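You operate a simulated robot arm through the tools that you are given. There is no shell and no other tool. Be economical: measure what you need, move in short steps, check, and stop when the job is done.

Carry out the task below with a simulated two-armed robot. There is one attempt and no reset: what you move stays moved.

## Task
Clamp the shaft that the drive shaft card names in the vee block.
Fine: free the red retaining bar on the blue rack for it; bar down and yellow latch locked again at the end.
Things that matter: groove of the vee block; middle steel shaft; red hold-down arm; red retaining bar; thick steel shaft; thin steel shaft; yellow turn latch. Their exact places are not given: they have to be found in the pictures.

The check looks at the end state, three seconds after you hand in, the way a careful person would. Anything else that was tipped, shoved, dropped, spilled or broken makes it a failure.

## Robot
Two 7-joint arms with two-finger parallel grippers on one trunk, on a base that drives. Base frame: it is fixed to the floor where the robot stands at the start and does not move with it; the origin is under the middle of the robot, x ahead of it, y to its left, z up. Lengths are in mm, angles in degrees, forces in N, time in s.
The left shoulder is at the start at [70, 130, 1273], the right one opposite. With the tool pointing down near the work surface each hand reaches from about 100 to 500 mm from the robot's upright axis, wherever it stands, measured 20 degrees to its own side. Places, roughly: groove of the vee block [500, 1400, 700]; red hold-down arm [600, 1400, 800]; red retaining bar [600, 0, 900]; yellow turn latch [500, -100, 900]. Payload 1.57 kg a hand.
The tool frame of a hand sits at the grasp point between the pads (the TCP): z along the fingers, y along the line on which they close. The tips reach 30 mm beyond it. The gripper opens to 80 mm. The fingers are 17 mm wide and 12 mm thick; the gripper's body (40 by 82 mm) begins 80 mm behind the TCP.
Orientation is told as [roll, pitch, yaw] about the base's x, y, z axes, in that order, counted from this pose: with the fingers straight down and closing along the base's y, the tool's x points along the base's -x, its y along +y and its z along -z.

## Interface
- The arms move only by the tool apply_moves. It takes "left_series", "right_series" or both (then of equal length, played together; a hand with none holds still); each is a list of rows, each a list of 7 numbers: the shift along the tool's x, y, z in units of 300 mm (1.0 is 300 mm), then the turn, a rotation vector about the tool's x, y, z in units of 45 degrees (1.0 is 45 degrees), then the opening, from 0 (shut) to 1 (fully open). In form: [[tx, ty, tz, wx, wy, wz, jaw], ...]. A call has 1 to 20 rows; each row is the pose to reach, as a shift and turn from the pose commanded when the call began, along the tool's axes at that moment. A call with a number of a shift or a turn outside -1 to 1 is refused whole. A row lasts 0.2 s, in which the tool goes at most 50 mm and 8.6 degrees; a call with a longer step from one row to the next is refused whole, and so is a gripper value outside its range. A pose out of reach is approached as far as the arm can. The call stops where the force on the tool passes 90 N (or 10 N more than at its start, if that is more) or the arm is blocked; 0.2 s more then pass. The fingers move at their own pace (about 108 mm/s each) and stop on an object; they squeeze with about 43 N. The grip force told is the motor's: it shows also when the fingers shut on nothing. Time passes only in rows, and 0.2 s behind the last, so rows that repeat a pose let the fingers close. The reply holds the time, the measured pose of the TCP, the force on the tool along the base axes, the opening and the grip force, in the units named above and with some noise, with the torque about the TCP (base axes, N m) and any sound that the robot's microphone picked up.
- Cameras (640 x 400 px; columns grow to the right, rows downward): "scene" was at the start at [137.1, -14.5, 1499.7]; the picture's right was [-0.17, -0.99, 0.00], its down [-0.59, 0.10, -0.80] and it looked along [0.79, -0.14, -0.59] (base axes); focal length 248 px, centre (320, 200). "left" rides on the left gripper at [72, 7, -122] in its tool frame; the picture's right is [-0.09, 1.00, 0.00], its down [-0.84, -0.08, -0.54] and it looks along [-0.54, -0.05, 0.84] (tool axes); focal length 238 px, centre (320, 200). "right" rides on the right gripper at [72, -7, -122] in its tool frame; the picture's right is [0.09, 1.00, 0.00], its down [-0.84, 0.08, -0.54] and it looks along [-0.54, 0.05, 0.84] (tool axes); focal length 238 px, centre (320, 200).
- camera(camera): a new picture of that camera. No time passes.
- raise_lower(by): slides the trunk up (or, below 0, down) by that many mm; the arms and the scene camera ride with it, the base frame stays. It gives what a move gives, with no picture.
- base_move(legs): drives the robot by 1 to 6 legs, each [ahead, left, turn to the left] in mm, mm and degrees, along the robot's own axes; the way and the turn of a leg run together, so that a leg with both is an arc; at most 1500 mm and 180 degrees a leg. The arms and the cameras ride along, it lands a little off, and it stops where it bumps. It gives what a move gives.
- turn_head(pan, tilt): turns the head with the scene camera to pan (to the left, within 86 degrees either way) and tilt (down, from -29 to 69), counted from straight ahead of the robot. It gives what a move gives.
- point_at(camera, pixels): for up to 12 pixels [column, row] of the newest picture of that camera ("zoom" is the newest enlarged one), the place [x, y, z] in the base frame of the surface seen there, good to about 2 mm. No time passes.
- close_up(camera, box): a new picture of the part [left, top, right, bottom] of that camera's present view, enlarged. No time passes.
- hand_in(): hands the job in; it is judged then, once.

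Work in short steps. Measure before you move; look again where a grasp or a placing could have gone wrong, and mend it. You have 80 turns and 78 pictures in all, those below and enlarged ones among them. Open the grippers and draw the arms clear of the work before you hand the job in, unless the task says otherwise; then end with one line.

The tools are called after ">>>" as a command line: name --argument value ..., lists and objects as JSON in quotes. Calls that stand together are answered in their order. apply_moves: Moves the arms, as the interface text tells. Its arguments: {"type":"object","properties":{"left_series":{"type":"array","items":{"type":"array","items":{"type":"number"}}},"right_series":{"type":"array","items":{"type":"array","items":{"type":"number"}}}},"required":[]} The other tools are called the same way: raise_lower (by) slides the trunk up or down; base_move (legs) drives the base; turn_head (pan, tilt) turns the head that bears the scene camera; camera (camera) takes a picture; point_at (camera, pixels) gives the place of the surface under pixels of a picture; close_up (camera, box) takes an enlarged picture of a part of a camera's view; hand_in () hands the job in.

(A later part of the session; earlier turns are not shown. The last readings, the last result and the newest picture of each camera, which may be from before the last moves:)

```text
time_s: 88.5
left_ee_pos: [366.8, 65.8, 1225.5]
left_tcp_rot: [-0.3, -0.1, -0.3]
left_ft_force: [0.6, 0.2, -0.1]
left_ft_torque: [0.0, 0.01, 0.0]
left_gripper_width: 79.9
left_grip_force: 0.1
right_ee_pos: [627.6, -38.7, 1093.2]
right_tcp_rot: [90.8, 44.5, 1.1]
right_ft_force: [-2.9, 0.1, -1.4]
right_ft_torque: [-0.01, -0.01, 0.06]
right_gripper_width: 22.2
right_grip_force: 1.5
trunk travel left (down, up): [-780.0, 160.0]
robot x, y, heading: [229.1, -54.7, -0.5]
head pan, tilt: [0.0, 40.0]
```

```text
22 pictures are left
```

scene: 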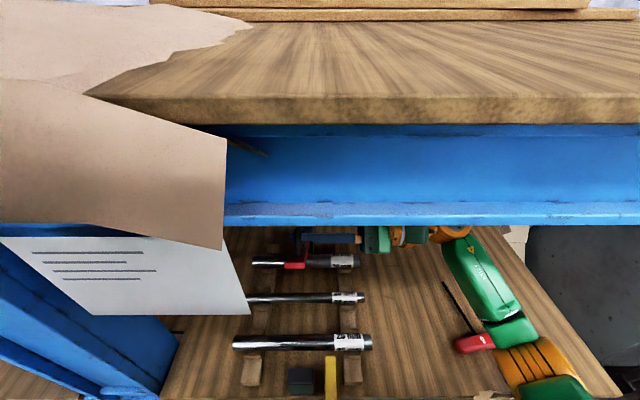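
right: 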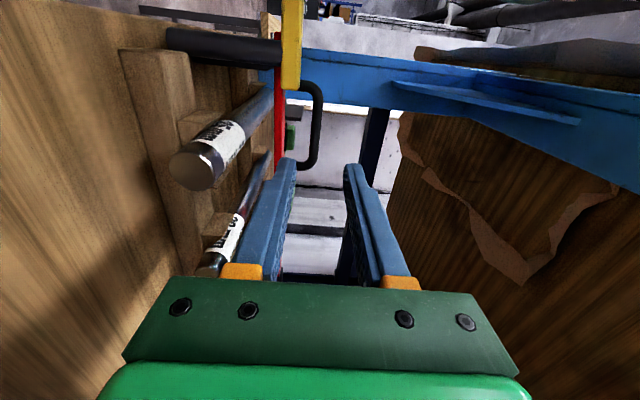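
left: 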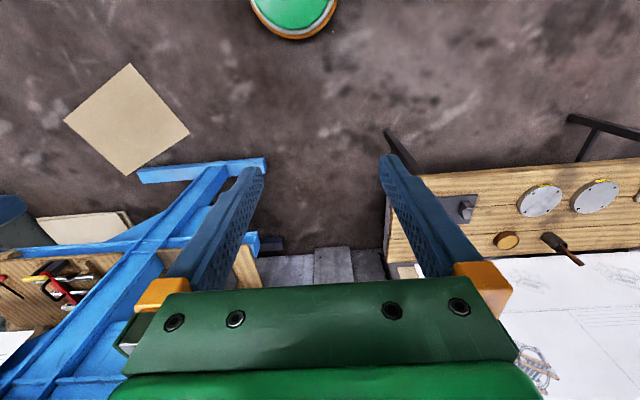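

Works well: bar at 45°, small forces. I continue to 80°.

>>> apply_moves --right_series '[[-0.013, 0.0582, 0, 0, 0, 0.1, 0.25], [-0.0309, 0.1153, 0, 0, 0, 0.2, 0.25], [-0.0537, 0.1707, 0, 0, 0, 0.3, 0.25], [-0.0816, 0.2234, 0, 0, 0, 0.4, 0.25], [-0.1136, 0.2739, 0, 0, 0, 0.5, 0.25], [-0.1504, 0.3215, 0, 0, 0, 0.6, 0.25], [-0.1907, 0.3656, 0, 0, 0, 0.7, 0.25]]'

```text
time_s: 90.1
left_ee_pos: [367.1, 65.1, 1226.1]
left_tcp_rot: [-0.1, -0.2, -0.3]
left_ft_force: [-0.1, 0.1, 0.5]
left_ft_torque: [0.02, -0.02, -0.02]
left_gripper_width: 80.2
left_grip_force: 0.0
right_ee_pos: [701.1, -30.7, 1129.4]
right_tcp_rot: [92.5, 75.8, 3.0]
right_ft_force: [0.1, 0.0, -0.2]
right_ft_torque: [-0.06, -0.01, -0.02]
right_gripper_width: 20.5
right_grip_force: 0.5
right hand out of reach, approached as far as the arm can: row 6, 7
trunk travel left (down, up): [-780.0, 160.0]
robot x, y, heading: [228.6, -52.8, -0.1]
head pan, tilt: [0.0, 40.0]
```

Reach ends at x≈701 (≈68°). I look through the gripper camera at the bar's state.

>>> camera --camera "right"

>>> camera --camera "scene"

```text
21 pictures are left
```

right: 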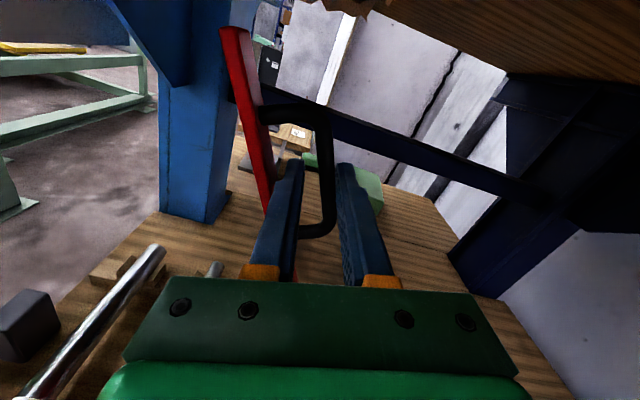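

```text
20 pictures are left
```

scene: 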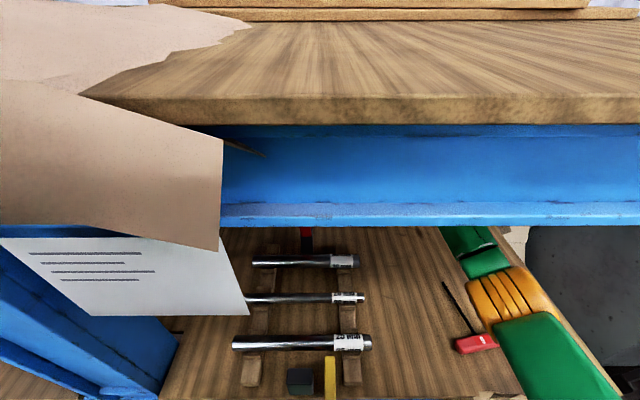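

The tube at column ~325 seems not to touch the lower finger (force ~0), so the bar may stand by itself. I test by backing the hand 20 mm down the arc with the jaw wider.

>>> apply_moves --right_series '[[0, 0, 0, 0, 0, 0, 0.5], [0, -0.01, 0, 0, 0, 0, 0.5], [0, -0.02, 0, 0, 0, 0, 0.5], [0, -0.02, 0, 0, 0, 0, 0.5], [0, -0.02, 0, 0, 0, 0, 0.5]]'

>>> camera --camera "right"

```text
time_s: 91.3
left_ee_pos: [367.2, 66.2, 1224.3]
left_tcp_rot: [-0.2, -0.2, -0.3]
left_ft_force: [0.2, -0.7, 0.5]
left_ft_torque: [-0.01, 0.02, 0.04]
left_gripper_width: 80.1
left_grip_force: 0.1
right_ee_pos: [696.1, -31.1, 1128.2]
right_tcp_rot: [92.2, 75.8, 2.7]
right_ft_force: [-0.1, 0.1, 0.1]
right_ft_torque: [0.02, -0.02, 0.03]
right_gripper_width: 40.4
right_grip_force: 0.0
trunk travel left (down, up): [-780.0, 160.0]
robot x, y, heading: [229.2, -53.7, -0.3]
head pan, tilt: [0.0, 40.0]
```

```text
19 pictures are left
```

right: 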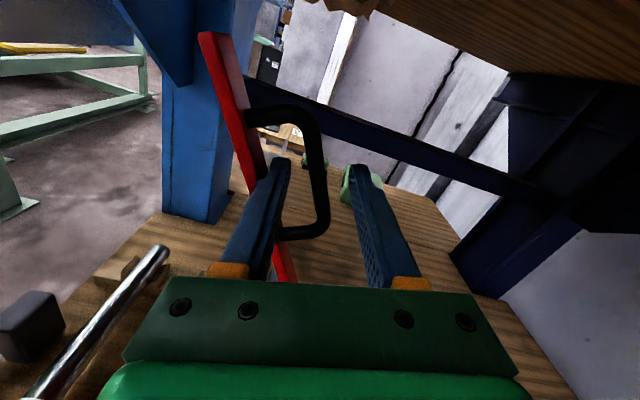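

The bar stayed (only nudged by the opening finger) and no force shows: the hinge holds it here. I centre the finger in the loop and withdraw to the right.

>>> apply_moves --right_series '[[0, 0, 0, 0, 0, 0, 0.36], [0, 0, 0, 0, 0, 0, 0.36], [0, 0, -0.06, 0, 0, 0, 0.36], [0, 0, -0.12, 0, 0, 0, 0.36], [0, 0, -0.25, 0, 0, 0, 0.36], [0, 0, -0.38, 0, 0, 0, 0.36], [0, 0, -0.45, 0, 0, 0, 0.36]]'

>>> camera --camera "right"

```text
time_s: 92.9
left_ee_pos: [366.9, 67.4, 1225.7]
left_tcp_rot: [-0.2, -0.2, -0.3]
left_ft_force: [0.1, 0.7, -1.5]
left_ft_torque: [0.01, -0.02, 0.0]
left_gripper_width: 80.0
left_grip_force: 0.1
right_ee_pos: [694.6, -165.5, 1128.4]
right_tcp_rot: [92.1, 75.9, 2.8]
right_ft_force: [0.0, 0.3, 0.0]
right_ft_torque: [0.01, 0.01, -0.01]
right_gripper_width: 28.9
right_grip_force: 0.2
trunk travel left (down, up): [-780.0, 160.0]
robot x, y, heading: [228.1, -55.4, -0.3]
head pan, tilt: [0.0, 40.0]
```

```text
18 pictures are left
```

right: 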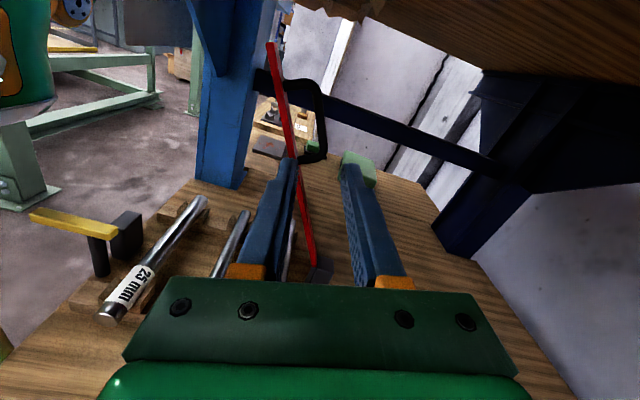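

The bar stands on its own and the 25 mm shaft is free. I move the hand out to the front of the rack (x≈400), then turn it down with fingers closing along x.

>>> apply_moves --right_series '[[0.023, -0.16, 0, 0, 0, 0.05, 0.36], [0.046, -0.32, 0, 0, 0, 0.1, 0.36], [0.069, -0.48, 0, 0, 0, 0.15, 0.36], [0.092, -0.64, 0, 0, 0, 0.2, 0.36], [0.115, -0.8, 0, 0, 0, 0.25, 0.36], [0.138, -0.96, 0, 0, 0, 0.31, 0.5]]'

>>> apply_moves --right_series '[[0, 0, 0, 0, -0.17, 0, 0.5], [0, 0, 0, 0, -0.34, 0, 0.5], [0, 0, 0, 0, -0.51, 0, 0.5], [0, 0, 0, 0, -0.68, 0, 0.5], [0, 0, 0, 0, -0.85, 0, 0.5], [0, 0, 0, 0, -1, 0, 0.5]]'

>>> apply_moves --right_series '[[0, 0, 0, 0, -0.17, 0, 0.5], [0, 0, 0, 0, -0.34, 0, 0.5], [0, 0, 0, 0, -0.51, 0, 0.5], [0, 0, 0, 0, -0.68, 0, 0.5], [0, 0, 0, 0, -0.85, 0, 0.5], [0, 0, 0, 0, -1, 0, 0.5]]'

```text
time_s: 94.3
left_ee_pos: [364.6, 70.9, 1226.9]
left_tcp_rot: [-0.4, -0.3, -0.2]
left_ft_force: [-0.8, 0.6, 0.6]
left_ft_torque: [-0.01, -0.03, 0.0]
left_gripper_width: 79.8
left_grip_force: 0.2
right_ee_pos: [407.2, -166.2, 1098.1]
right_tcp_rot: [163.7, 89.5, 74.0]
right_ft_force: [-2.1, 1.8, 0.7]
right_ft_torque: [-0.04, 0.04, -0.16]
right_gripper_width: 40.0
right_grip_force: 0.1
right hand out of reach, approached as far as the arm can: row 1, 2, 3
trunk travel left (down, up): [-780.0, 160.0]
robot x, y, heading: [229.9, -54.3, -0.1]
head pan, tilt: [0.0, 40.0]
```

```text
time_s: 95.7
left_ee_pos: [366.8, 67.2, 1225.5]
left_tcp_rot: [-0.2, -0.2, -0.2]
left_ft_force: [-1.2, -0.2, 0.1]
left_ft_torque: [-0.02, 0.02, -0.02]
left_gripper_width: 79.7
left_grip_force: 0.0
right_ee_pos: [409.6, -169.5, 1099.7]
right_tcp_rot: [0.2, 45.4, -89.3]
right_ft_force: [0.6, -0.1, 0.4]
right_ft_torque: [0.02, 0.03, 0.05]
right_gripper_width: 40.1
right_grip_force: 0.0
right hand out of reach, approached as far as the arm can: row 4, 5
trunk travel left (down, up): [-780.0, 160.0]
robot x, y, heading: [234.6, -52.4, -0.2]
head pan, tilt: [0.0, 40.0]
```

```text
time_s: 97.1
left_ee_pos: [366.9, 68.1, 1224.8]
left_tcp_rot: [-0.2, -0.2, -0.3]
left_ft_force: [1.0, 0.8, 0.1]
left_ft_torque: [0.02, -0.01, 0.04]
left_gripper_width: 80.2
left_grip_force: 0.3
right_ee_pos: [408.0, -166.5, 1096.6]
right_tcp_rot: [0.2, 0.4, -89.4]
right_ft_force: [0.6, 0.8, 1.0]
right_ft_torque: [0.05, -0.03, 0.03]
right_gripper_width: 40.1
right_grip_force: 0.0
trunk travel left (down, up): [-780.0, 160.0]
robot x, y, heading: [233.3, -55.8, -0.1]
head pan, tilt: [0.0, 40.0]
```

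Hand points down with closing along x. I lower at x≈408 to z 985 and move over the shaft at (533,-27).

>>> apply_moves --right_series '[[0, 0, 0.13, 0, 0, 0, 0.45], [0, 0, 0.26, 0, 0, 0, 0.45], [0, 0, 0.37, 0, 0, 0, 0.45], [0.11, 0.1, 0.37, 0, 0, 0, 0.45], [0.22, 0.2, 0.37, 0, 0, 0, 0.45], [0.34, 0.31, 0.37, 0, 0, 0, 0.45], [0.459, 0.42, 0.37, 0, 0, -0.013, 0.45], [0.459, 0.42, 0.37, 0, 0, -0.013, 0.45]]'

>>> camera --camera "right"

```text
time_s: 98.9
left_ee_pos: [355.0, 68.6, 1226.1]
left_tcp_rot: [-0.2, -0.8, -0.3]
left_ft_force: [0.0, 0.6, -1.1]
left_ft_torque: [-0.01, -0.02, -0.03]
left_gripper_width: 80.1
left_grip_force: 0.0
right_ee_pos: [442.8, -136.5, 988.3]
right_tcp_rot: [0.8, 0.4, -89.4]
right_ft_force: [-0.7, -0.2, 0.7]
right_ft_torque: [0.01, -0.03, -0.04]
right_gripper_width: 36.2
right_grip_force: 0.0
right hand out of reach, approached as far as the arm can: row 2, 3, 4, 5, 6, 7, 8
trunk travel left (down, up): [-780.0, 160.0]
robot x, y, heading: [230.4, -52.4, -0.0]
head pan, tilt: [0.0, 40.0]
```

```text
17 pictures are left
```

right: 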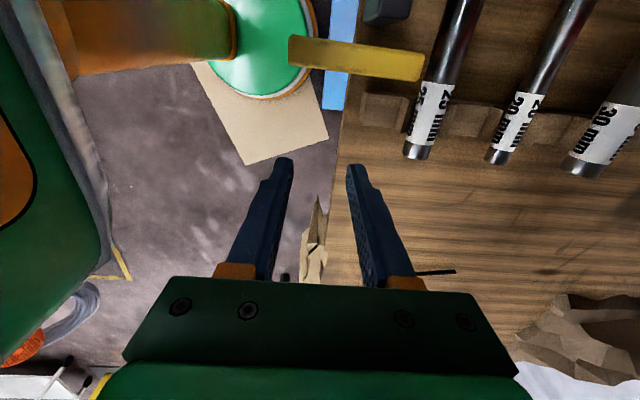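

The arm is blocked here (the robot body is pushed back), because the base stands too far right for this hand. I back off and shift the base left ~190 mm and lower the trunk to the earlier proven height.

>>> apply_moves --right_series '[[-0.1, -0.05, -0.1, 0, 0, 0, 0.45], [-0.2, -0.1, -0.2, 0, 0, 0, 0.45], [-0.3, -0.1, -0.3, 0, 0, 0, 0.45], [-0.3, -0.1, -0.3, 0, 0, 0, 0.45]]'

>>> base_move --legs '[[-60, 0, 0], [0, 190, 0]]'

>>> camera --camera "scene"

```text
time_s: 99.9
left_ee_pos: [369.2, 66.2, 1225.4]
left_tcp_rot: [-0.2, -0.2, -0.2]
left_ft_force: [0.5, 0.6, 0.1]
left_ft_torque: [0.03, -0.01, 0.0]
left_gripper_width: 79.8
left_grip_force: 0.1
right_ee_pos: [426.6, -229.3, 1074.8]
right_tcp_rot: [0.1, 0.6, -88.8]
right_ft_force: [-0.2, 0.2, 0.6]
right_ft_torque: [-0.05, 0.01, -0.01]
right_gripper_width: 35.9
right_grip_force: 0.2
trunk travel left (down, up): [-780.0, 160.0]
robot x, y, heading: [232.9, -55.6, -0.4]
head pan, tilt: [0.0, 40.0]
```

```text
time_s: 102.0
left_ee_pos: [307.7, 253.0, 1225.5]
left_tcp_rot: [0.0, -0.3, -0.2]
left_ft_force: [0.8, -0.1, 0.2]
left_ft_torque: [0.05, 0.04, 0.0]
left_gripper_width: 79.6
left_grip_force: 0.1
right_ee_pos: [366.7, -43.1, 1073.9]
right_tcp_rot: [0.3, 0.6, -88.8]
right_ft_force: [-0.5, -0.4, 0.3]
right_ft_torque: [0.03, -0.01, 0.01]
right_gripper_width: 35.9
right_grip_force: 0.0
trunk travel left (down, up): [-780.0, 160.0]
robot x, y, heading: [171.5, 135.9, -0.1]
head pan, tilt: [0.0, 40.0]
```

```text
16 pictures are left
```

scene: 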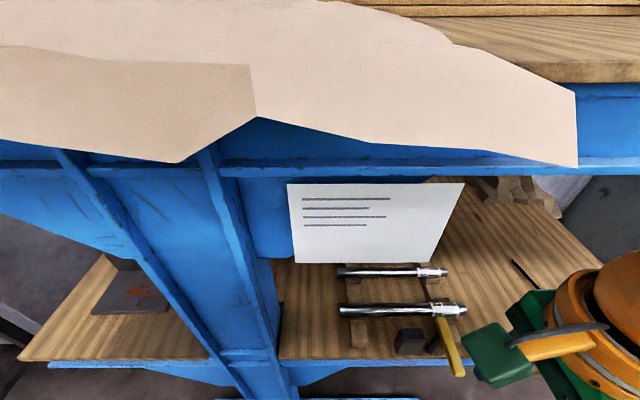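

I lower the trunk 90 mm, lift clear of the latch, and drive ahead 60 mm.

>>> raise_lower --by -90

>>> base_move --legs '[[60, 0, 0]]'

>>> apply_moves --right_series '[[0.05, 0.1, 0, 0, 0, 0, 0.45], [0.055, 0.2, 0, 0, 0, 0.01, 0.45], [0.055, 0.3, 0, 0, 0, 0.02, 0.45], [0.055, 0.352, 0, 0, 0, 0.026, 0.45], [0.055, 0.352, 0, 0, 0, 0.026, 0.45]]'

```text
time_s: 103.2
left_ee_pos: [309.2, 256.3, 1135.7]
left_tcp_rot: [0.0, -0.2, -0.2]
left_ft_force: [0.8, 0.2, -0.1]
left_ft_torque: [-0.03, -0.03, 0.0]
left_gripper_width: 80.1
left_grip_force: 0.0
right_ee_pos: [365.5, -39.7, 984.5]
right_tcp_rot: [0.3, 0.6, -88.8]
right_ft_force: [-0.6, -0.3, 0.4]
right_ft_torque: [-0.01, 0.0, 0.01]
right_gripper_width: 36.0
right_grip_force: 0.0
trunk travel left (down, up): [-690.0, 250.0]
robot x, y, heading: [173.7, 137.0, -0.2]
head pan, tilt: [0.0, 40.0]
```

```text
time_s: 104.2
left_ee_pos: [364.3, 256.9, 1135.9]
left_tcp_rot: [-0.1, -0.3, -0.1]
left_ft_force: [-0.1, 0.6, -0.5]
left_ft_torque: [-0.02, -0.03, 0.02]
left_gripper_width: 80.2
left_grip_force: 0.1
right_ee_pos: [421.9, -39.3, 985.2]
right_tcp_rot: [0.4, 0.7, -88.7]
right_ft_force: [-0.8, -0.6, 0.1]
right_ft_torque: [0.02, -0.03, 0.01]
right_gripper_width: 36.1
right_grip_force: 0.0
trunk travel left (down, up): [-690.0, 250.0]
robot x, y, heading: [235.5, 136.5, -0.1]
head pan, tilt: [0.0, 40.0]
```

```text
time_s: 105.4
left_ee_pos: [367.3, 256.6, 1136.6]
left_tcp_rot: [0.0, -0.2, -0.1]
left_ft_force: [0.0, -0.2, -0.2]
left_ft_torque: [-0.02, -0.03, 0.0]
left_gripper_width: 80.3
left_grip_force: 0.1
right_ee_pos: [531.4, -21.0, 985.7]
right_tcp_rot: [0.3, 0.6, -89.9]
right_ft_force: [0.6, 0.1, 0.6]
right_ft_torque: [0.02, -0.01, -0.02]
right_gripper_width: 36.2
right_grip_force: 0.1
trunk travel left (down, up): [-690.0, 250.0]
robot x, y, heading: [231.3, 132.9, -0.2]
head pan, tilt: [0.0, 40.0]
```

Over the shaft at (531,-21). I check with the gripper camera and measure the shaft.

>>> camera --camera "right"

>>> point_at --camera "right" --pixels '[[330, 60], [345, 60], [360, 60], [338, 160], [390, 165], [395, 60], [310, 100], [355, 185], [365, 178], [375, 170]]'

```text
15 pictures are left
```

right: 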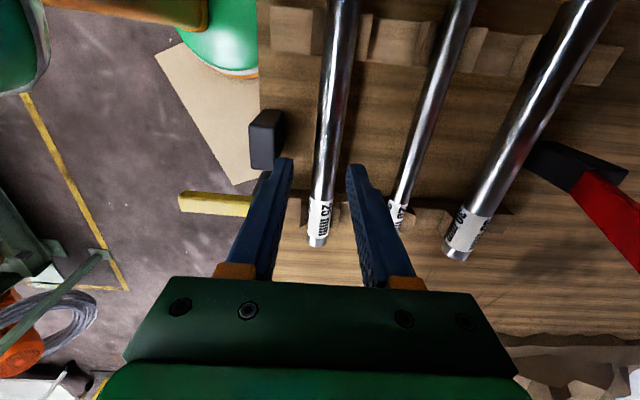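

```text
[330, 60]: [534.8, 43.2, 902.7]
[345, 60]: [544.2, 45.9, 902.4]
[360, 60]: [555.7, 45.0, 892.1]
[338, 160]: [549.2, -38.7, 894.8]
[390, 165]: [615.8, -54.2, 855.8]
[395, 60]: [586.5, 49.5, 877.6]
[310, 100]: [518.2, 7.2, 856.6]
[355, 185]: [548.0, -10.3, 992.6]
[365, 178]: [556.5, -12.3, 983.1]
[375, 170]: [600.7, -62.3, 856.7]
```

Shaft axis is at x≈536 here. I lower to z 900 and close on it near its middle.

>>> apply_moves --right_series '[[-0.013, 0.015, 0.05, 0, 0, 0, 0.45], [-0.013, 0.015, 0.15, 0, 0, 0, 0.45], [-0.013, 0.015, 0.22, 0, 0, 0, 0.45], [-0.013, 0.015, 0.286, 0, 0, 0, 0.45], [-0.013, 0.015, 0.286, 0, 0, 0, 0], [-0.013, 0.015, 0.286, 0, 0, 0, 0], [-0.013, 0.015, 0.286, 0, 0, 0, 0]]'

```text
time_s: 107.0
left_ee_pos: [369.9, 257.6, 1135.3]
left_tcp_rot: [-0.2, 0.1, -0.1]
left_ft_force: [0.0, 0.2, 0.2]
left_ft_torque: [0.0, 0.01, -0.02]
left_gripper_width: 80.3
left_grip_force: 0.0
right_ee_pos: [537.5, -22.4, 899.3]
right_tcp_rot: [0.2, 0.6, -89.9]
right_ft_force: [15.5, -3.5, 20.6]
right_ft_torque: [0.0, -0.23, -0.66]
right_gripper_width: 24.2
right_grip_force: 35.8
trunk travel left (down, up): [-690.0, 250.0]
robot x, y, heading: [229.9, 137.0, -0.1]
head pan, tilt: [0.0, 40.0]
```

Shaft held (24.2 mm). I lift 85 mm and draw it out to the front.

>>> apply_moves --right_series '[[0, 0, -0.03, 0, 0, 0, 0], [0, 0, -0.09, 0, 0, 0, 0], [0, 0, -0.16, 0, 0, 0, 0], [0, 0, -0.23, 0, 0, 0, 0], [0, 0, -0.287, 0, 0, 0, 0], [0, -0.1, -0.287, 0, 0, 0, 0], [0, -0.2, -0.287, 0, 0, 0, 0], [0, -0.32, -0.287, 0, 0, 0, 0], [0, -0.43, -0.287, 0, 0, 0, 0], [0, -0.43, -0.287, 0, 0, 0, 0]]'

>>> camera --camera "right"

```text
time_s: 109.2
left_ee_pos: [368.5, 255.3, 1134.7]
left_tcp_rot: [0.0, -0.1, -0.1]
left_ft_force: [-0.1, -1.0, 0.2]
left_ft_torque: [0.02, 0.03, 0.01]
left_gripper_width: 80.0
left_grip_force: 0.1
right_ee_pos: [407.8, -25.0, 984.4]
right_tcp_rot: [0.2, 0.7, -90.0]
right_ft_force: [-0.8, 0.7, -8.6]
right_ft_torque: [0.0, 0.02, -0.25]
right_gripper_width: 23.9
right_grip_force: 36.0
trunk travel left (down, up): [-690.0, 250.0]
robot x, y, heading: [233.4, 137.5, -0.5]
head pan, tilt: [0.0, 40.0]
```

```text
14 pictures are left
```

right: 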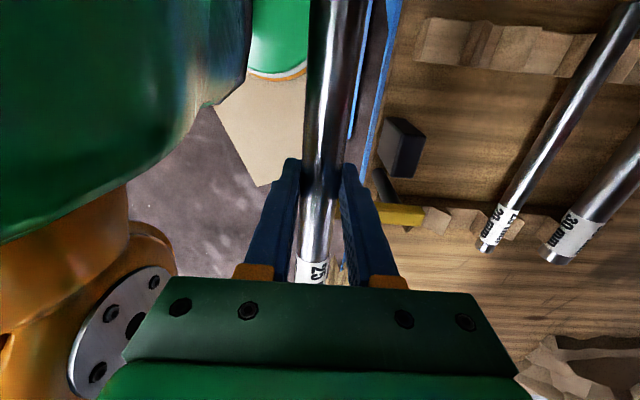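

Shaft hangs level with 8.6 N (≈0.87 kg), torque near zero. I drive back, then left to the table, and look.

>>> base_move --legs '[[-300, 0, 0], [0, 1450, 0]]'

>>> turn_head --pan -15 --tilt 40

>>> camera --camera "scene"

```text
time_s: 118.1
left_ee_pos: [73.2, 1711.9, 1135.9]
left_tcp_rot: [-0.2, -0.2, -0.2]
left_ft_force: [-1.2, -0.7, 1.0]
left_ft_torque: [0.0, -0.05, 0.01]
left_gripper_width: 80.0
left_grip_force: 0.1
right_ee_pos: [112.9, 1431.1, 983.9]
right_tcp_rot: [-0.1, 0.6, -89.9]
right_ft_force: [0.3, 0.5, -9.3]
right_ft_torque: [0.03, 0.0, -0.02]
right_gripper_width: 24.5
right_grip_force: 36.2
trunk travel left (down, up): [-690.0, 250.0]
robot x, y, heading: [-63.7, 1591.6, -0.1]
head pan, tilt: [0.0, 40.0]
```

```text
time_s: 118.9
left_ee_pos: [74.2, 1713.4, 1135.9]
left_tcp_rot: [-0.2, -0.2, -0.3]
left_ft_force: [0.2, 0.6, 0.7]
left_ft_torque: [-0.02, -0.03, 0.01]
left_gripper_width: 80.0
left_grip_force: 0.0
right_ee_pos: [112.9, 1432.1, 985.4]
right_tcp_rot: [0.1, 0.6, -89.9]
right_ft_force: [0.2, 0.8, -8.9]
right_ft_torque: [0.04, 0.0, -0.01]
right_gripper_width: 24.3
right_grip_force: 36.6
trunk travel left (down, up): [-690.0, 250.0]
robot x, y, heading: [-62.5, 1591.6, -0.2]
head pan, tilt: [-15.0, 40.0]
```

```text
13 pictures are left
```

scene: 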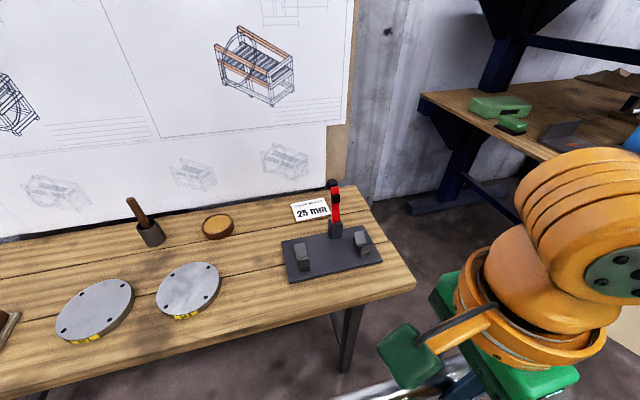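

I enlarge the vee block fixture and measure the groove and the hold-down arm.

>>> close_up --camera "scene" --box '[270, 170, 400, 290]'

>>> point_at --camera "zoom" --pixels '[[150, 335], [150, 375], [165, 380], [165, 420], [420, 290], [435, 325], [440, 340], [295, 60], [310, 130], [300, 245], [420, 275], [150, 325]]'

```text
3.33 times, centred on (335, 230) of scene
```

zoom: 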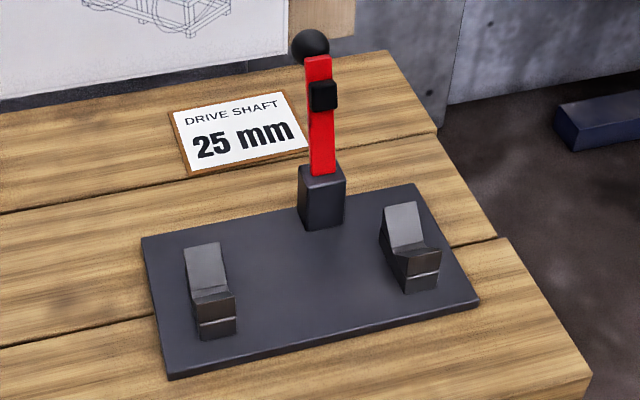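

```text
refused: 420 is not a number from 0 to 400
```

>>> point_at --camera "zoom" --pixels '[[203, 246], [206, 265], [208, 287], [212, 300], [216, 330], [402, 207], [408, 230], [413, 258], [418, 285], [310, 45], [322, 95], [322, 190]]'

```text
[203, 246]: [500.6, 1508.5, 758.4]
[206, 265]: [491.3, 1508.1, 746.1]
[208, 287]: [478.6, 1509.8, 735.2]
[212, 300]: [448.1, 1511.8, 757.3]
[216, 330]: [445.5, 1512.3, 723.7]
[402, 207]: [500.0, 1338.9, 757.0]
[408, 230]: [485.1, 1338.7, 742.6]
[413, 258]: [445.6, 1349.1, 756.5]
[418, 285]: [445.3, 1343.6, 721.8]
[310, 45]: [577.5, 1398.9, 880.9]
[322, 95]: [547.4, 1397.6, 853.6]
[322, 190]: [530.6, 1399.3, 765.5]
```

Groove axis x≈473.5, shaft axis will sit at z≈748.5; vees at y≈1509 and 1341, arm at y≈1398. I drive ahead 190 mm and lower the trunk 142 mm.

>>> base_move --legs '[[190, 0, 0]]'

>>> raise_lower --by -142

```text
time_s: 120.4
left_ee_pos: [260.2, 1711.0, 1136.0]
left_tcp_rot: [-0.2, -0.3, -0.2]
left_ft_force: [0.4, 0.0, 0.0]
left_ft_torque: [-0.02, 0.03, 0.02]
left_gripper_width: 80.0
left_grip_force: 0.1
right_ee_pos: [299.6, 1430.1, 985.1]
right_tcp_rot: [0.3, 0.7, -90.0]
right_ft_force: [0.2, -0.3, -9.2]
right_ft_torque: [0.0, -0.01, 0.0]
right_gripper_width: 24.3
right_grip_force: 36.4
trunk travel left (down, up): [-690.0, 250.0]
robot x, y, heading: [125.0, 1589.5, -0.5]
head pan, tilt: [-15.0, 40.0]
```

```text
time_s: 122.1
left_ee_pos: [263.1, 1712.5, 994.1]
left_tcp_rot: [-0.1, -0.1, -0.2]
left_ft_force: [0.3, 0.4, 0.3]
left_ft_torque: [-0.01, 0.02, 0.01]
left_gripper_width: 80.1
left_grip_force: 0.0
right_ee_pos: [301.0, 1430.9, 842.8]
right_tcp_rot: [0.1, 0.6, -89.9]
right_ft_force: [-0.4, 0.4, -10.2]
right_ft_torque: [0.03, 0.01, 0.01]
right_gripper_width: 24.1
right_grip_force: 36.1
trunk travel left (down, up): [-548.0, 392.0]
robot x, y, heading: [124.4, 1590.8, -0.5]
head pan, tilt: [-15.0, 40.0]
```

I carry the shaft over the groove (x 473.5) at z≈800 and take a look.

>>> apply_moves --right_series '[[0, 0.14, 0, 0, 0, 0, 0], [0, 0.28, 0, 0, 0, 0, 0], [0, 0.43, 0, 0, 0, 0, 0], [0, 0.575, 0, 0, 0, 0, 0], [0, 0.575, 0.14, 0, 0, 0, 0], [0, 0.575, 0.14, 0, 0, 0, 0]]'

>>> close_up --camera "scene" --box '[230, 180, 470, 360]'

```text
time_s: 123.5
left_ee_pos: [263.4, 1713.1, 993.7]
left_tcp_rot: [-0.1, -0.2, -0.2]
left_ft_force: [-0.1, -0.2, -0.3]
left_ft_torque: [0.01, 0.0, -0.01]
left_gripper_width: 80.0
left_grip_force: 0.0
right_ee_pos: [474.0, 1431.1, 801.0]
right_tcp_rot: [0.0, 0.5, -90.0]
right_ft_force: [0.9, -0.3, -9.5]
right_ft_torque: [0.01, 0.0, -0.02]
right_gripper_width: 24.5
right_grip_force: 36.1
trunk travel left (down, up): [-548.0, 392.0]
robot x, y, heading: [126.7, 1590.3, -0.3]
head pan, tilt: [-15.0, 40.0]
```

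```text
2.22 times, centred on (350, 270) of scene
```

zoom: 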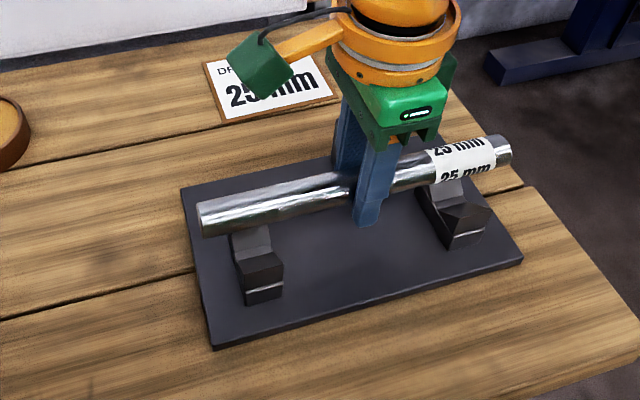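

Aligned above both vees. I lower until it seats.

>>> apply_moves --right_series '[[0, 0, 0.05, 0, 0, 0, 0], [0, 0, 0.1, 0, 0, 0, 0], [0, 0, 0.125, 0, 0, 0, 0], [0, 0, 0.14, 0, 0, 0, 0], [0, 0, 0.147, 0, 0, 0, 0], [0, 0, 0.147, 0, 0, 0, 0]]'

```text
time_s: 124.9
left_ee_pos: [261.4, 1712.6, 994.5]
left_tcp_rot: [-0.2, -0.2, -0.4]
left_ft_force: [-0.3, 0.0, 0.2]
left_ft_torque: [0.0, 0.01, -0.04]
left_gripper_width: 79.9
left_grip_force: 0.2
right_ee_pos: [474.2, 1431.8, 757.6]
right_tcp_rot: [0.2, 0.5, -89.9]
right_ft_force: [2.0, -3.0, 4.7]
right_ft_torque: [-0.91, 0.03, 0.19]
right_gripper_width: 24.4
right_grip_force: 36.4
trunk travel left (down, up): [-548.0, 392.0]
robot x, y, heading: [123.0, 1591.4, -0.6]
head pan, tilt: [-15.0, 40.0]
```

It touches (force changed by 14 N). I press 2 mm more, open, and lift the hand off.

>>> apply_moves --right_series '[[0, 0, 0.006, 0, 0, 0, 0], [0, 0, 0.006, 0, 0, 0, 0.42], [0, 0, 0.006, 0, 0, 0, 0.42], [0, 0, -0.05, 0, 0, 0, 0.42], [0, 0, -0.15, 0, 0, 0, 0.42], [0, 0, -0.3, 0, 0, 0, 0.42], [0, 0, -0.42, 0, 0, 0, 0.42], [0, 0, -0.5, 0, 0, 0, 0]]'

>>> close_up --camera "scene" --box '[250, 170, 440, 330]'

```text
time_s: 126.7
left_ee_pos: [262.7, 1712.1, 994.0]
left_tcp_rot: [-0.3, -0.2, -0.3]
left_ft_force: [0.4, -0.6, -0.1]
left_ft_torque: [-0.01, 0.02, 0.01]
left_gripper_width: 79.9
left_grip_force: 0.1
right_ee_pos: [474.2, 1431.3, 908.6]
right_tcp_rot: [0.0, 0.6, -90.0]
right_ft_force: [0.7, 0.0, 0.2]
right_ft_torque: [0.03, 0.01, 0.03]
right_gripper_width: 0.0
right_grip_force: 21.7
trunk travel left (down, up): [-548.0, 392.0]
robot x, y, heading: [126.1, 1592.3, -0.3]
head pan, tilt: [-15.0, 40.0]
```

```text
2.50 times, centred on (345, 250) of scene
```

zoom: 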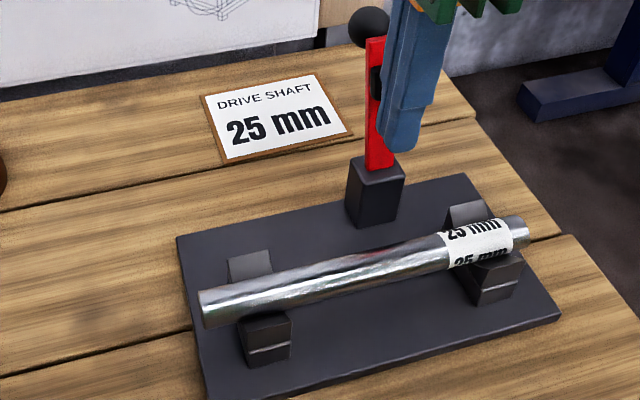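

The shaft sits in both vees. Next the hold-down arm: I measure knob, arm, pad and hinge block.

>>> point_at --camera "zoom" --pixels '[[368, 26], [352, 26], [368, 10], [374, 50], [374, 90], [376, 120], [378, 155], [375, 175], [375, 210], [352, 185], [400, 185], [378, 85]]'

>>> apply_moves --right_series '[[0, 0, -0.05, 0, 0, -0.17, 0.3], [0, 0, -0.1, 0, 0, -0.34, 0.6], [0, 0, -0.15, 0, 0, -0.51, 0.7], [0, 0, -0.2, 0, 0, -0.68, 0.7], [0, 0, -0.2, 0, 0, -0.85, 0.7], [0, 0, -0.2, 0, 0, -1, 0.7]]'

>>> apply_moves --right_series '[[0, 0, 0, 0, 0, -0.17, 0.7], [0, 0, 0, 0, 0, -0.34, 0.7], [0, 0, 0, 0, 0, -0.51, 0.7], [0, 0, 0, 0, 0, -0.68, 0.7], [0, 0, 0, 0, 0, -0.85, 0.7], [0, 0, 0, 0, 0, -1, 0.7]]'

```text
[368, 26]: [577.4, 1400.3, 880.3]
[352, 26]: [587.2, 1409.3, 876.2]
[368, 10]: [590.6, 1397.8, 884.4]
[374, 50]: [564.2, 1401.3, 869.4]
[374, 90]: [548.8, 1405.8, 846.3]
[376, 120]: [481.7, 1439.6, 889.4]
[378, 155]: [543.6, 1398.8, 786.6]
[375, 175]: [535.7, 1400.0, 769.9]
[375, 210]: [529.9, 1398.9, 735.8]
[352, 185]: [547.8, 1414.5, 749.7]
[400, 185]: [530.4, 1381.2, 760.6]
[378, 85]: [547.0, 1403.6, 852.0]
```

```text
time_s: 128.1
left_ee_pos: [261.9, 1712.5, 993.8]
left_tcp_rot: [-0.2, -0.3, -0.2]
left_ft_force: [0.8, -0.3, 0.3]
left_ft_torque: [0.0, 0.01, -0.01]
left_gripper_width: 79.9
left_grip_force: 0.0
right_ee_pos: [457.5, 1418.3, 950.6]
right_tcp_rot: [0.5, 0.3, -44.9]
right_ft_force: [0.0, -0.4, 0.3]
right_ft_torque: [0.02, 0.01, 0.03]
right_gripper_width: 55.9
right_grip_force: 0.0
right hand out of reach, approached as far as the arm can: row 2, 3, 4, 5, 6
trunk travel left (down, up): [-548.0, 392.0]
robot x, y, heading: [123.9, 1590.8, -0.4]
head pan, tilt: [-15.0, 40.0]
```

```text
time_s: 129.5
left_ee_pos: [261.2, 1712.7, 994.1]
left_tcp_rot: [-0.2, -0.3, -0.1]
left_ft_force: [-0.5, 1.0, -0.5]
left_ft_torque: [0.03, 0.01, -0.02]
left_gripper_width: 80.2
left_grip_force: 0.0
right_ee_pos: [457.3, 1419.2, 950.5]
right_tcp_rot: [0.6, -0.1, 0.2]
right_ft_force: [0.0, 0.9, -0.4]
right_ft_torque: [-0.02, 0.02, 0.0]
right_gripper_width: 55.6
right_grip_force: 0.0
trunk travel left (down, up): [-548.0, 392.0]
robot x, y, heading: [121.4, 1591.3, -0.1]
head pan, tilt: [-15.0, 40.0]
```

Knob centre ≈(588,1399,875), arm hinge ≈(548,775). I raise the trunk 60 mm, pitch the hand 40° forward (closing along y), and go to 70 mm before the knob.

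>>> raise_lower --by 60

>>> apply_moves --right_series '[[0, -0.01, 0, 0, -0.15, 0, 0.7], [-0.05, -0.02, 0.05, 0, -0.3, 0, 0.7], [-0.11, -0.04, 0.1, 0, -0.45, 0, 0.7], [-0.17, -0.055, 0.16, 0, -0.6, 0, 0.7], [-0.23, -0.067, 0.21, 0, -0.75, 0, 0.7], [-0.287, -0.067, 0.267, 0, -0.89, 0, 0.7], [-0.287, -0.067, 0.267, 0, -0.89, 0, 0.7]]'

>>> camera --camera "right"

```text
time_s: 130.5
left_ee_pos: [262.8, 1712.0, 1054.4]
left_tcp_rot: [-0.2, -0.3, -0.2]
left_ft_force: [0.3, 0.4, 0.2]
left_ft_torque: [0.01, -0.02, -0.03]
left_gripper_width: 80.0
left_grip_force: 0.0
right_ee_pos: [457.5, 1418.2, 1010.9]
right_tcp_rot: [0.6, -0.2, 0.1]
right_ft_force: [0.7, 0.2, 0.2]
right_ft_torque: [0.0, 0.01, 0.02]
right_gripper_width: 55.9
right_grip_force: 0.0
trunk travel left (down, up): [-608.0, 332.0]
robot x, y, heading: [126.5, 1591.2, -0.3]
head pan, tilt: [-15.0, 40.0]
```

```text
time_s: 132.1
left_ee_pos: [261.7, 1711.7, 1053.1]
left_tcp_rot: [-0.2, -0.2, -0.2]
left_ft_force: [0.1, -0.7, -0.8]
left_ft_torque: [-0.02, 0.04, 0.01]
left_gripper_width: 80.0
left_grip_force: 0.1
right_ee_pos: [543.8, 1399.6, 930.3]
right_tcp_rot: [0.8, -40.4, -0.5]
right_ft_force: [-0.5, -0.2, -0.1]
right_ft_torque: [-0.02, -0.01, 0.0]
right_gripper_width: 56.0
right_grip_force: 0.1
trunk travel left (down, up): [-608.0, 332.0]
robot x, y, heading: [123.9, 1591.7, -0.3]
head pan, tilt: [-15.0, 40.0]
```

```text
9 pictures are left
```

right: 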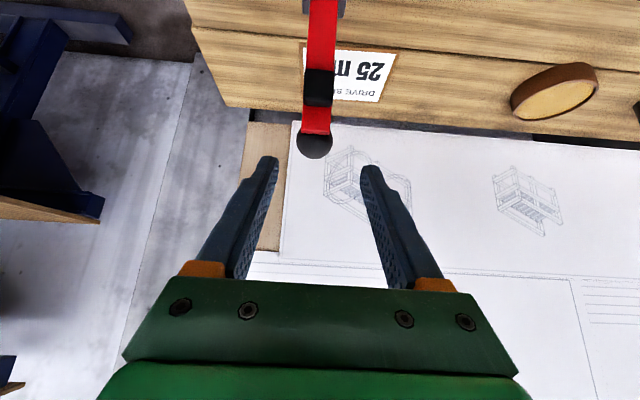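

The knob at (315,145) is centred between the fingers. I advance 70 mm and close on it.

>>> apply_moves --right_series '[[0, 0, 0.08, 0, 0, 0, 0.7], [0, 0, 0.16, 0, 0, 0, 0.7], [0, 0, 0.235, 0, 0, 0, 0.7], [0, 0, 0.235, 0, 0, 0, 0], [0, 0, 0.235, 0, 0, 0, 0], [0, 0, 0.235, 0, 0, 0, 0]]'

```text
time_s: 133.5
left_ee_pos: [260.8, 1706.4, 1054.7]
left_tcp_rot: [0.0, -0.1, -0.3]
left_ft_force: [0.2, -0.6, 0.4]
left_ft_torque: [-0.02, -0.02, 0.0]
left_gripper_width: 79.8
left_grip_force: 0.1
right_ee_pos: [589.8, 1394.3, 876.4]
right_tcp_rot: [0.9, -40.3, -0.8]
right_ft_force: [5.5, -16.3, 10.8]
right_ft_torque: [-0.5, -0.03, -0.23]
right_gripper_width: 31.0
right_grip_force: 39.9
trunk travel left (down, up): [-608.0, 332.0]
robot x, y, heading: [124.4, 1587.3, -0.2]
head pan, tilt: [-15.0, 40.0]
```

Knob held. I swing the arm over along its arc about (548,775), first to beyond vertical.

>>> apply_moves --right_series '[[0.024, 0, -0.0406, 0, 0, 0, 0], [0.065, 0, -0.0895, 0, 0, 0, 0], [0.1137, 0, -0.131, 0, 0, 0, 0], [0.1686, 0, -0.163, 0, 0, 0, 0], [0.2287, 0, -0.185, 0, 0, 0, 0], [0.291, 0, -0.1965, 0, 0, 0, 0]]'

>>> close_up --camera "scene" --box '[250, 170, 440, 330]'

```text
time_s: 134.9
left_ee_pos: [261.6, 1706.6, 1055.0]
left_tcp_rot: [0.2, -0.2, -0.3]
left_ft_force: [-0.5, 1.3, -0.2]
left_ft_torque: [-0.02, 0.01, 0.0]
left_gripper_width: 80.2
left_grip_force: 0.2
right_ee_pos: [491.7, 1394.8, 868.5]
right_tcp_rot: [1.1, -40.2, -0.9]
right_ft_force: [6.2, -21.0, 11.2]
right_ft_torque: [0.01, -1.19, -0.21]
right_gripper_width: 31.4
right_grip_force: 40.2
right hand out of reach, approached as far as the arm can: row 6
trunk travel left (down, up): [-608.0, 332.0]
robot x, y, heading: [125.8, 1592.7, -0.4]
head pan, tilt: [-15.0, 40.0]
```

```text
2.50 times, centred on (345, 250) of scene
```

zoom: 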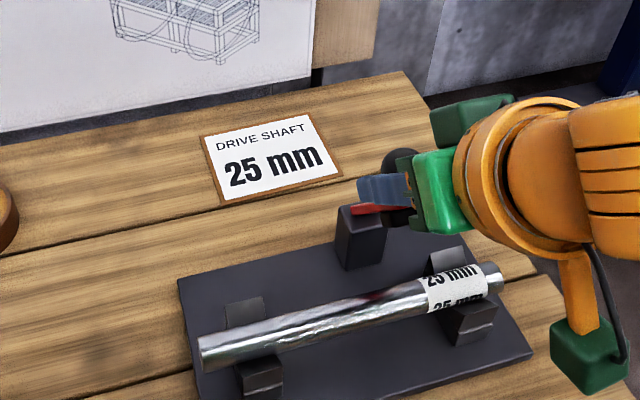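

The arm follows, now past vertical. I continue the arc down to the shaft while bringing the hand upright (better reach).

>>> apply_moves --right_series '[[0.0283, 0, -0.003, 0, 0.12, 0, 0], [0.0566, 0, -0.0065, 0, 0.25, 0, 0], [0.12, 0, -0.001, 0, 0.4, 0, 0], [0.1817, 0, 0.0147, 0, 0.55, 0, 0], [0.24, 0, 0.0415, 0, 0.7, 0, 0], [0.292, 0, 0.078, 0, 0.84, 0, 0], [0.292, 0, 0.078, 0, 0.84, 0, 0]]'

>>> close_up --camera "scene" --box '[250, 170, 440, 330]'

```text
time_s: 136.5
left_ee_pos: [254.3, 1713.7, 1054.4]
left_tcp_rot: [-0.1, -0.6, -0.2]
left_ft_force: [0.7, 0.0, 1.0]
left_ft_torque: [0.01, 0.01, 0.01]
left_gripper_width: 80.4
left_grip_force: 0.0
right_ee_pos: [436.6, 1402.9, 796.5]
right_tcp_rot: [0.6, -2.7, 0.1]
right_ft_force: [-17.5, 2.1, 6.9]
right_ft_torque: [-0.11, -0.69, -0.14]
right_gripper_width: 0.0
right_grip_force: 21.7
trunk travel left (down, up): [-608.0, 332.0]
robot x, y, heading: [124.9, 1590.8, -0.2]
head pan, tilt: [-15.0, 40.0]
```

```text
2.50 times, centred on (345, 250) of scene
5 turns are left
```

zoom: 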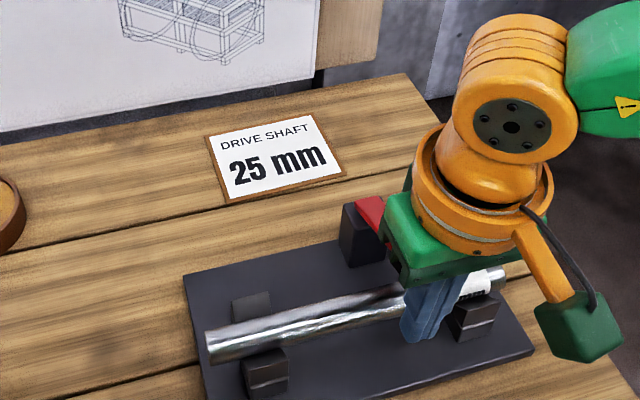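

Only few turns remain, so I combine steps: the knob left the jaws with the arm nearly down. I lift the hand, press the arm down onto the shaft from above until the force builds, lift, look, and drive back to the rack.

>>> apply_moves --right_series '[[0, 0, -0.1, 0, 0, 0, 0], [0, 0, -0.2, 0, 0, 0, 0], [0, 0, -0.3, 0, 0, 0, 0], [0, 0, -0.37, 0, 0, 0, 0], [-0.085, -0.02, -0.37, 0, 0, 0, 0], [-0.085, -0.02, -0.3, 0, 0, 0, 0], [-0.085, -0.02, -0.2, 0, 0, 0, 0]]'

>>> apply_moves --right_series '[[0, 0, 0.04, 0, 0, 0, 0], [0, 0, 0.08, 0, 0, 0, 0], [0, 0, 0.11, 0, 0, 0, 0], [0, 0, 0.13, 0, 0, 0, 0], [0, 0, 0.15, 0, 0, 0, 0], [0, 0, 0.17, 0, 0, 0, 0], [0, 0, 0.19, 0, 0, 0, 0], [0, 0, 0.2, 0, 0, 0, 0]]'

>>> apply_moves --right_series '[[0, 0, -0.1, 0, 0, 0, 0], [0, 0, -0.2, 0, 0, 0, 0], [0, 0, -0.3, 0, 0, 0, 0], [0, 0, -0.4, 0, 0, 0, 0]]'

>>> close_up --camera "scene" --box '[250, 170, 440, 330]'

>>> raise_lower --by 62

>>> base_move --legs '[[-250, 0, 0], [0, -1496, 0], [225, 0, 0]]'

>>> turn_head --pan -10 --tilt 25

>>> camera --camera "scene"

```text
time_s: 138.1
left_ee_pos: [262.5, 1712.5, 1053.2]
left_tcp_rot: [-0.1, -0.2, -0.3]
left_ft_force: [0.4, 0.7, 0.1]
left_ft_torque: [-0.03, -0.01, -0.02]
left_gripper_width: 80.0
left_grip_force: 0.1
right_ee_pos: [464.8, 1392.7, 855.6]
right_tcp_rot: [0.6, -2.4, 0.1]
right_ft_force: [0.5, -0.5, 0.0]
right_ft_torque: [0.02, 0.04, -0.03]
right_gripper_width: 0.1
right_grip_force: 21.2
trunk travel left (down, up): [-608.0, 332.0]
robot x, y, heading: [126.0, 1591.6, -0.3]
head pan, tilt: [-15.0, 40.0]
```

```text
time_s: 139.6
left_ee_pos: [253.8, 1713.3, 1054.8]
left_tcp_rot: [-0.3, -0.8, -0.3]
left_ft_force: [-0.4, -0.1, 0.4]
left_ft_torque: [0.02, 0.01, -0.03]
left_gripper_width: 80.1
left_grip_force: 0.1
right_ee_pos: [467.0, 1395.7, 811.4]
right_tcp_rot: [0.4, -4.4, 0.0]
right_ft_force: [-3.1, -5.3, 43.1]
right_ft_torque: [-0.14, 0.6, 0.06]
right_gripper_width: 0.1
right_grip_force: 21.3
trunk travel left (down, up): [-608.0, 332.0]
robot x, y, heading: [126.1, 1590.9, -0.6]
head pan, tilt: [-15.0, 40.0]
stopped in row 7 (right hand): the force on the tool passed its limit at 104 N (the readings are from after the stop); the commanded pose is now the measured one
```

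```text
time_s: 140.6
left_ee_pos: [261.4, 1711.4, 1053.9]
left_tcp_rot: [-0.3, -0.3, -0.3]
left_ft_force: [0.0, 0.8, 0.5]
left_ft_torque: [0.03, 0.01, -0.02]
left_gripper_width: 80.0
left_grip_force: 0.0
right_ee_pos: [462.0, 1391.9, 926.6]
right_tcp_rot: [0.6, -3.6, 0.0]
right_ft_force: [0.7, -0.1, 0.8]
right_ft_torque: [0.02, 0.02, -0.03]
right_gripper_width: 0.0
right_grip_force: 21.1
trunk travel left (down, up): [-608.0, 332.0]
robot x, y, heading: [124.4, 1592.2, -0.2]
head pan, tilt: [-15.0, 40.0]
```

```text
2.50 times, centred on (345, 250) of scene
```

zoom: 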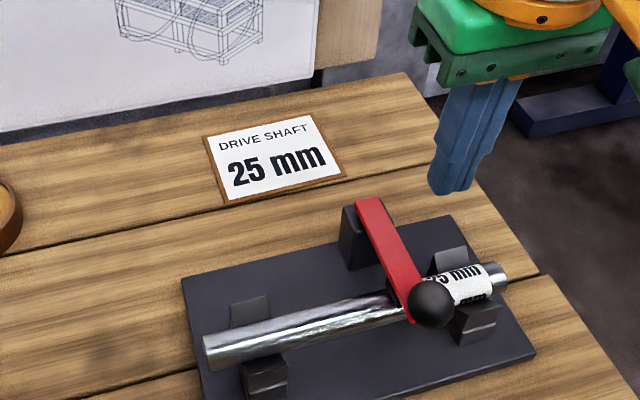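

```text
time_s: 141.7
left_ee_pos: [261.8, 1711.5, 1115.2]
left_tcp_rot: [-0.3, -0.3, -0.3]
left_ft_force: [0.3, -0.1, 0.3]
left_ft_torque: [-0.03, 0.02, 0.0]
left_gripper_width: 79.7
left_grip_force: 0.0
right_ee_pos: [464.3, 1393.0, 988.1]
right_tcp_rot: [0.5, -3.6, 0.0]
right_ft_force: [-0.1, -0.2, -0.2]
right_ft_torque: [0.03, -0.03, 0.01]
right_gripper_width: 0.0
right_grip_force: 21.4
trunk travel left (down, up): [-670.0, 270.0]
robot x, y, heading: [122.8, 1593.8, -0.2]
head pan, tilt: [-15.0, 40.0]
```

```text
time_s: 151.7
left_ee_pos: [229.9, 227.0, 1116.1]
left_tcp_rot: [-0.2, -0.3, -0.3]
left_ft_force: [0.3, -0.7, 0.7]
left_ft_torque: [-0.02, 0.0, -0.03]
left_gripper_width: 79.9
left_grip_force: 0.0
right_ee_pos: [432.7, -90.8, 988.3]
right_tcp_rot: [0.5, -3.7, 0.0]
right_ft_force: [0.3, 0.8, 0.2]
right_ft_torque: [-0.01, 0.0, 0.01]
right_gripper_width: 0.0
right_grip_force: 21.4
trunk travel left (down, up): [-670.0, 270.0]
robot x, y, heading: [95.4, 107.5, -0.6]
head pan, tilt: [-15.0, 40.0]
```

```text
time_s: 152.5
left_ee_pos: [232.2, 228.2, 1115.9]
left_tcp_rot: [-0.2, -0.2, -0.3]
left_ft_force: [0.9, -0.7, 0.5]
left_ft_torque: [-0.03, 0.02, -0.02]
left_gripper_width: 79.8
left_grip_force: 0.1
right_ee_pos: [434.0, -92.3, 987.9]
right_tcp_rot: [0.6, -3.6, 0.0]
right_ft_force: [-0.2, -0.8, 0.6]
right_ft_torque: [-0.04, 0.01, 0.0]
right_gripper_width: 0.0
right_grip_force: 21.7
trunk travel left (down, up): [-670.0, 270.0]
robot x, y, heading: [91.7, 109.5, -0.3]
head pan, tilt: [-10.0, 25.0]
```

```text
5 pictures are left
4 turns are left
```

scene: 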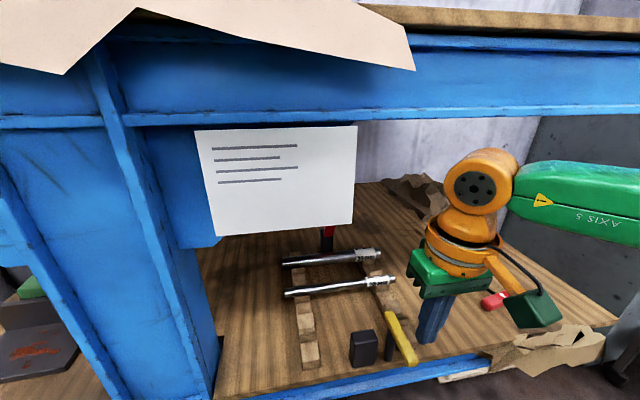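

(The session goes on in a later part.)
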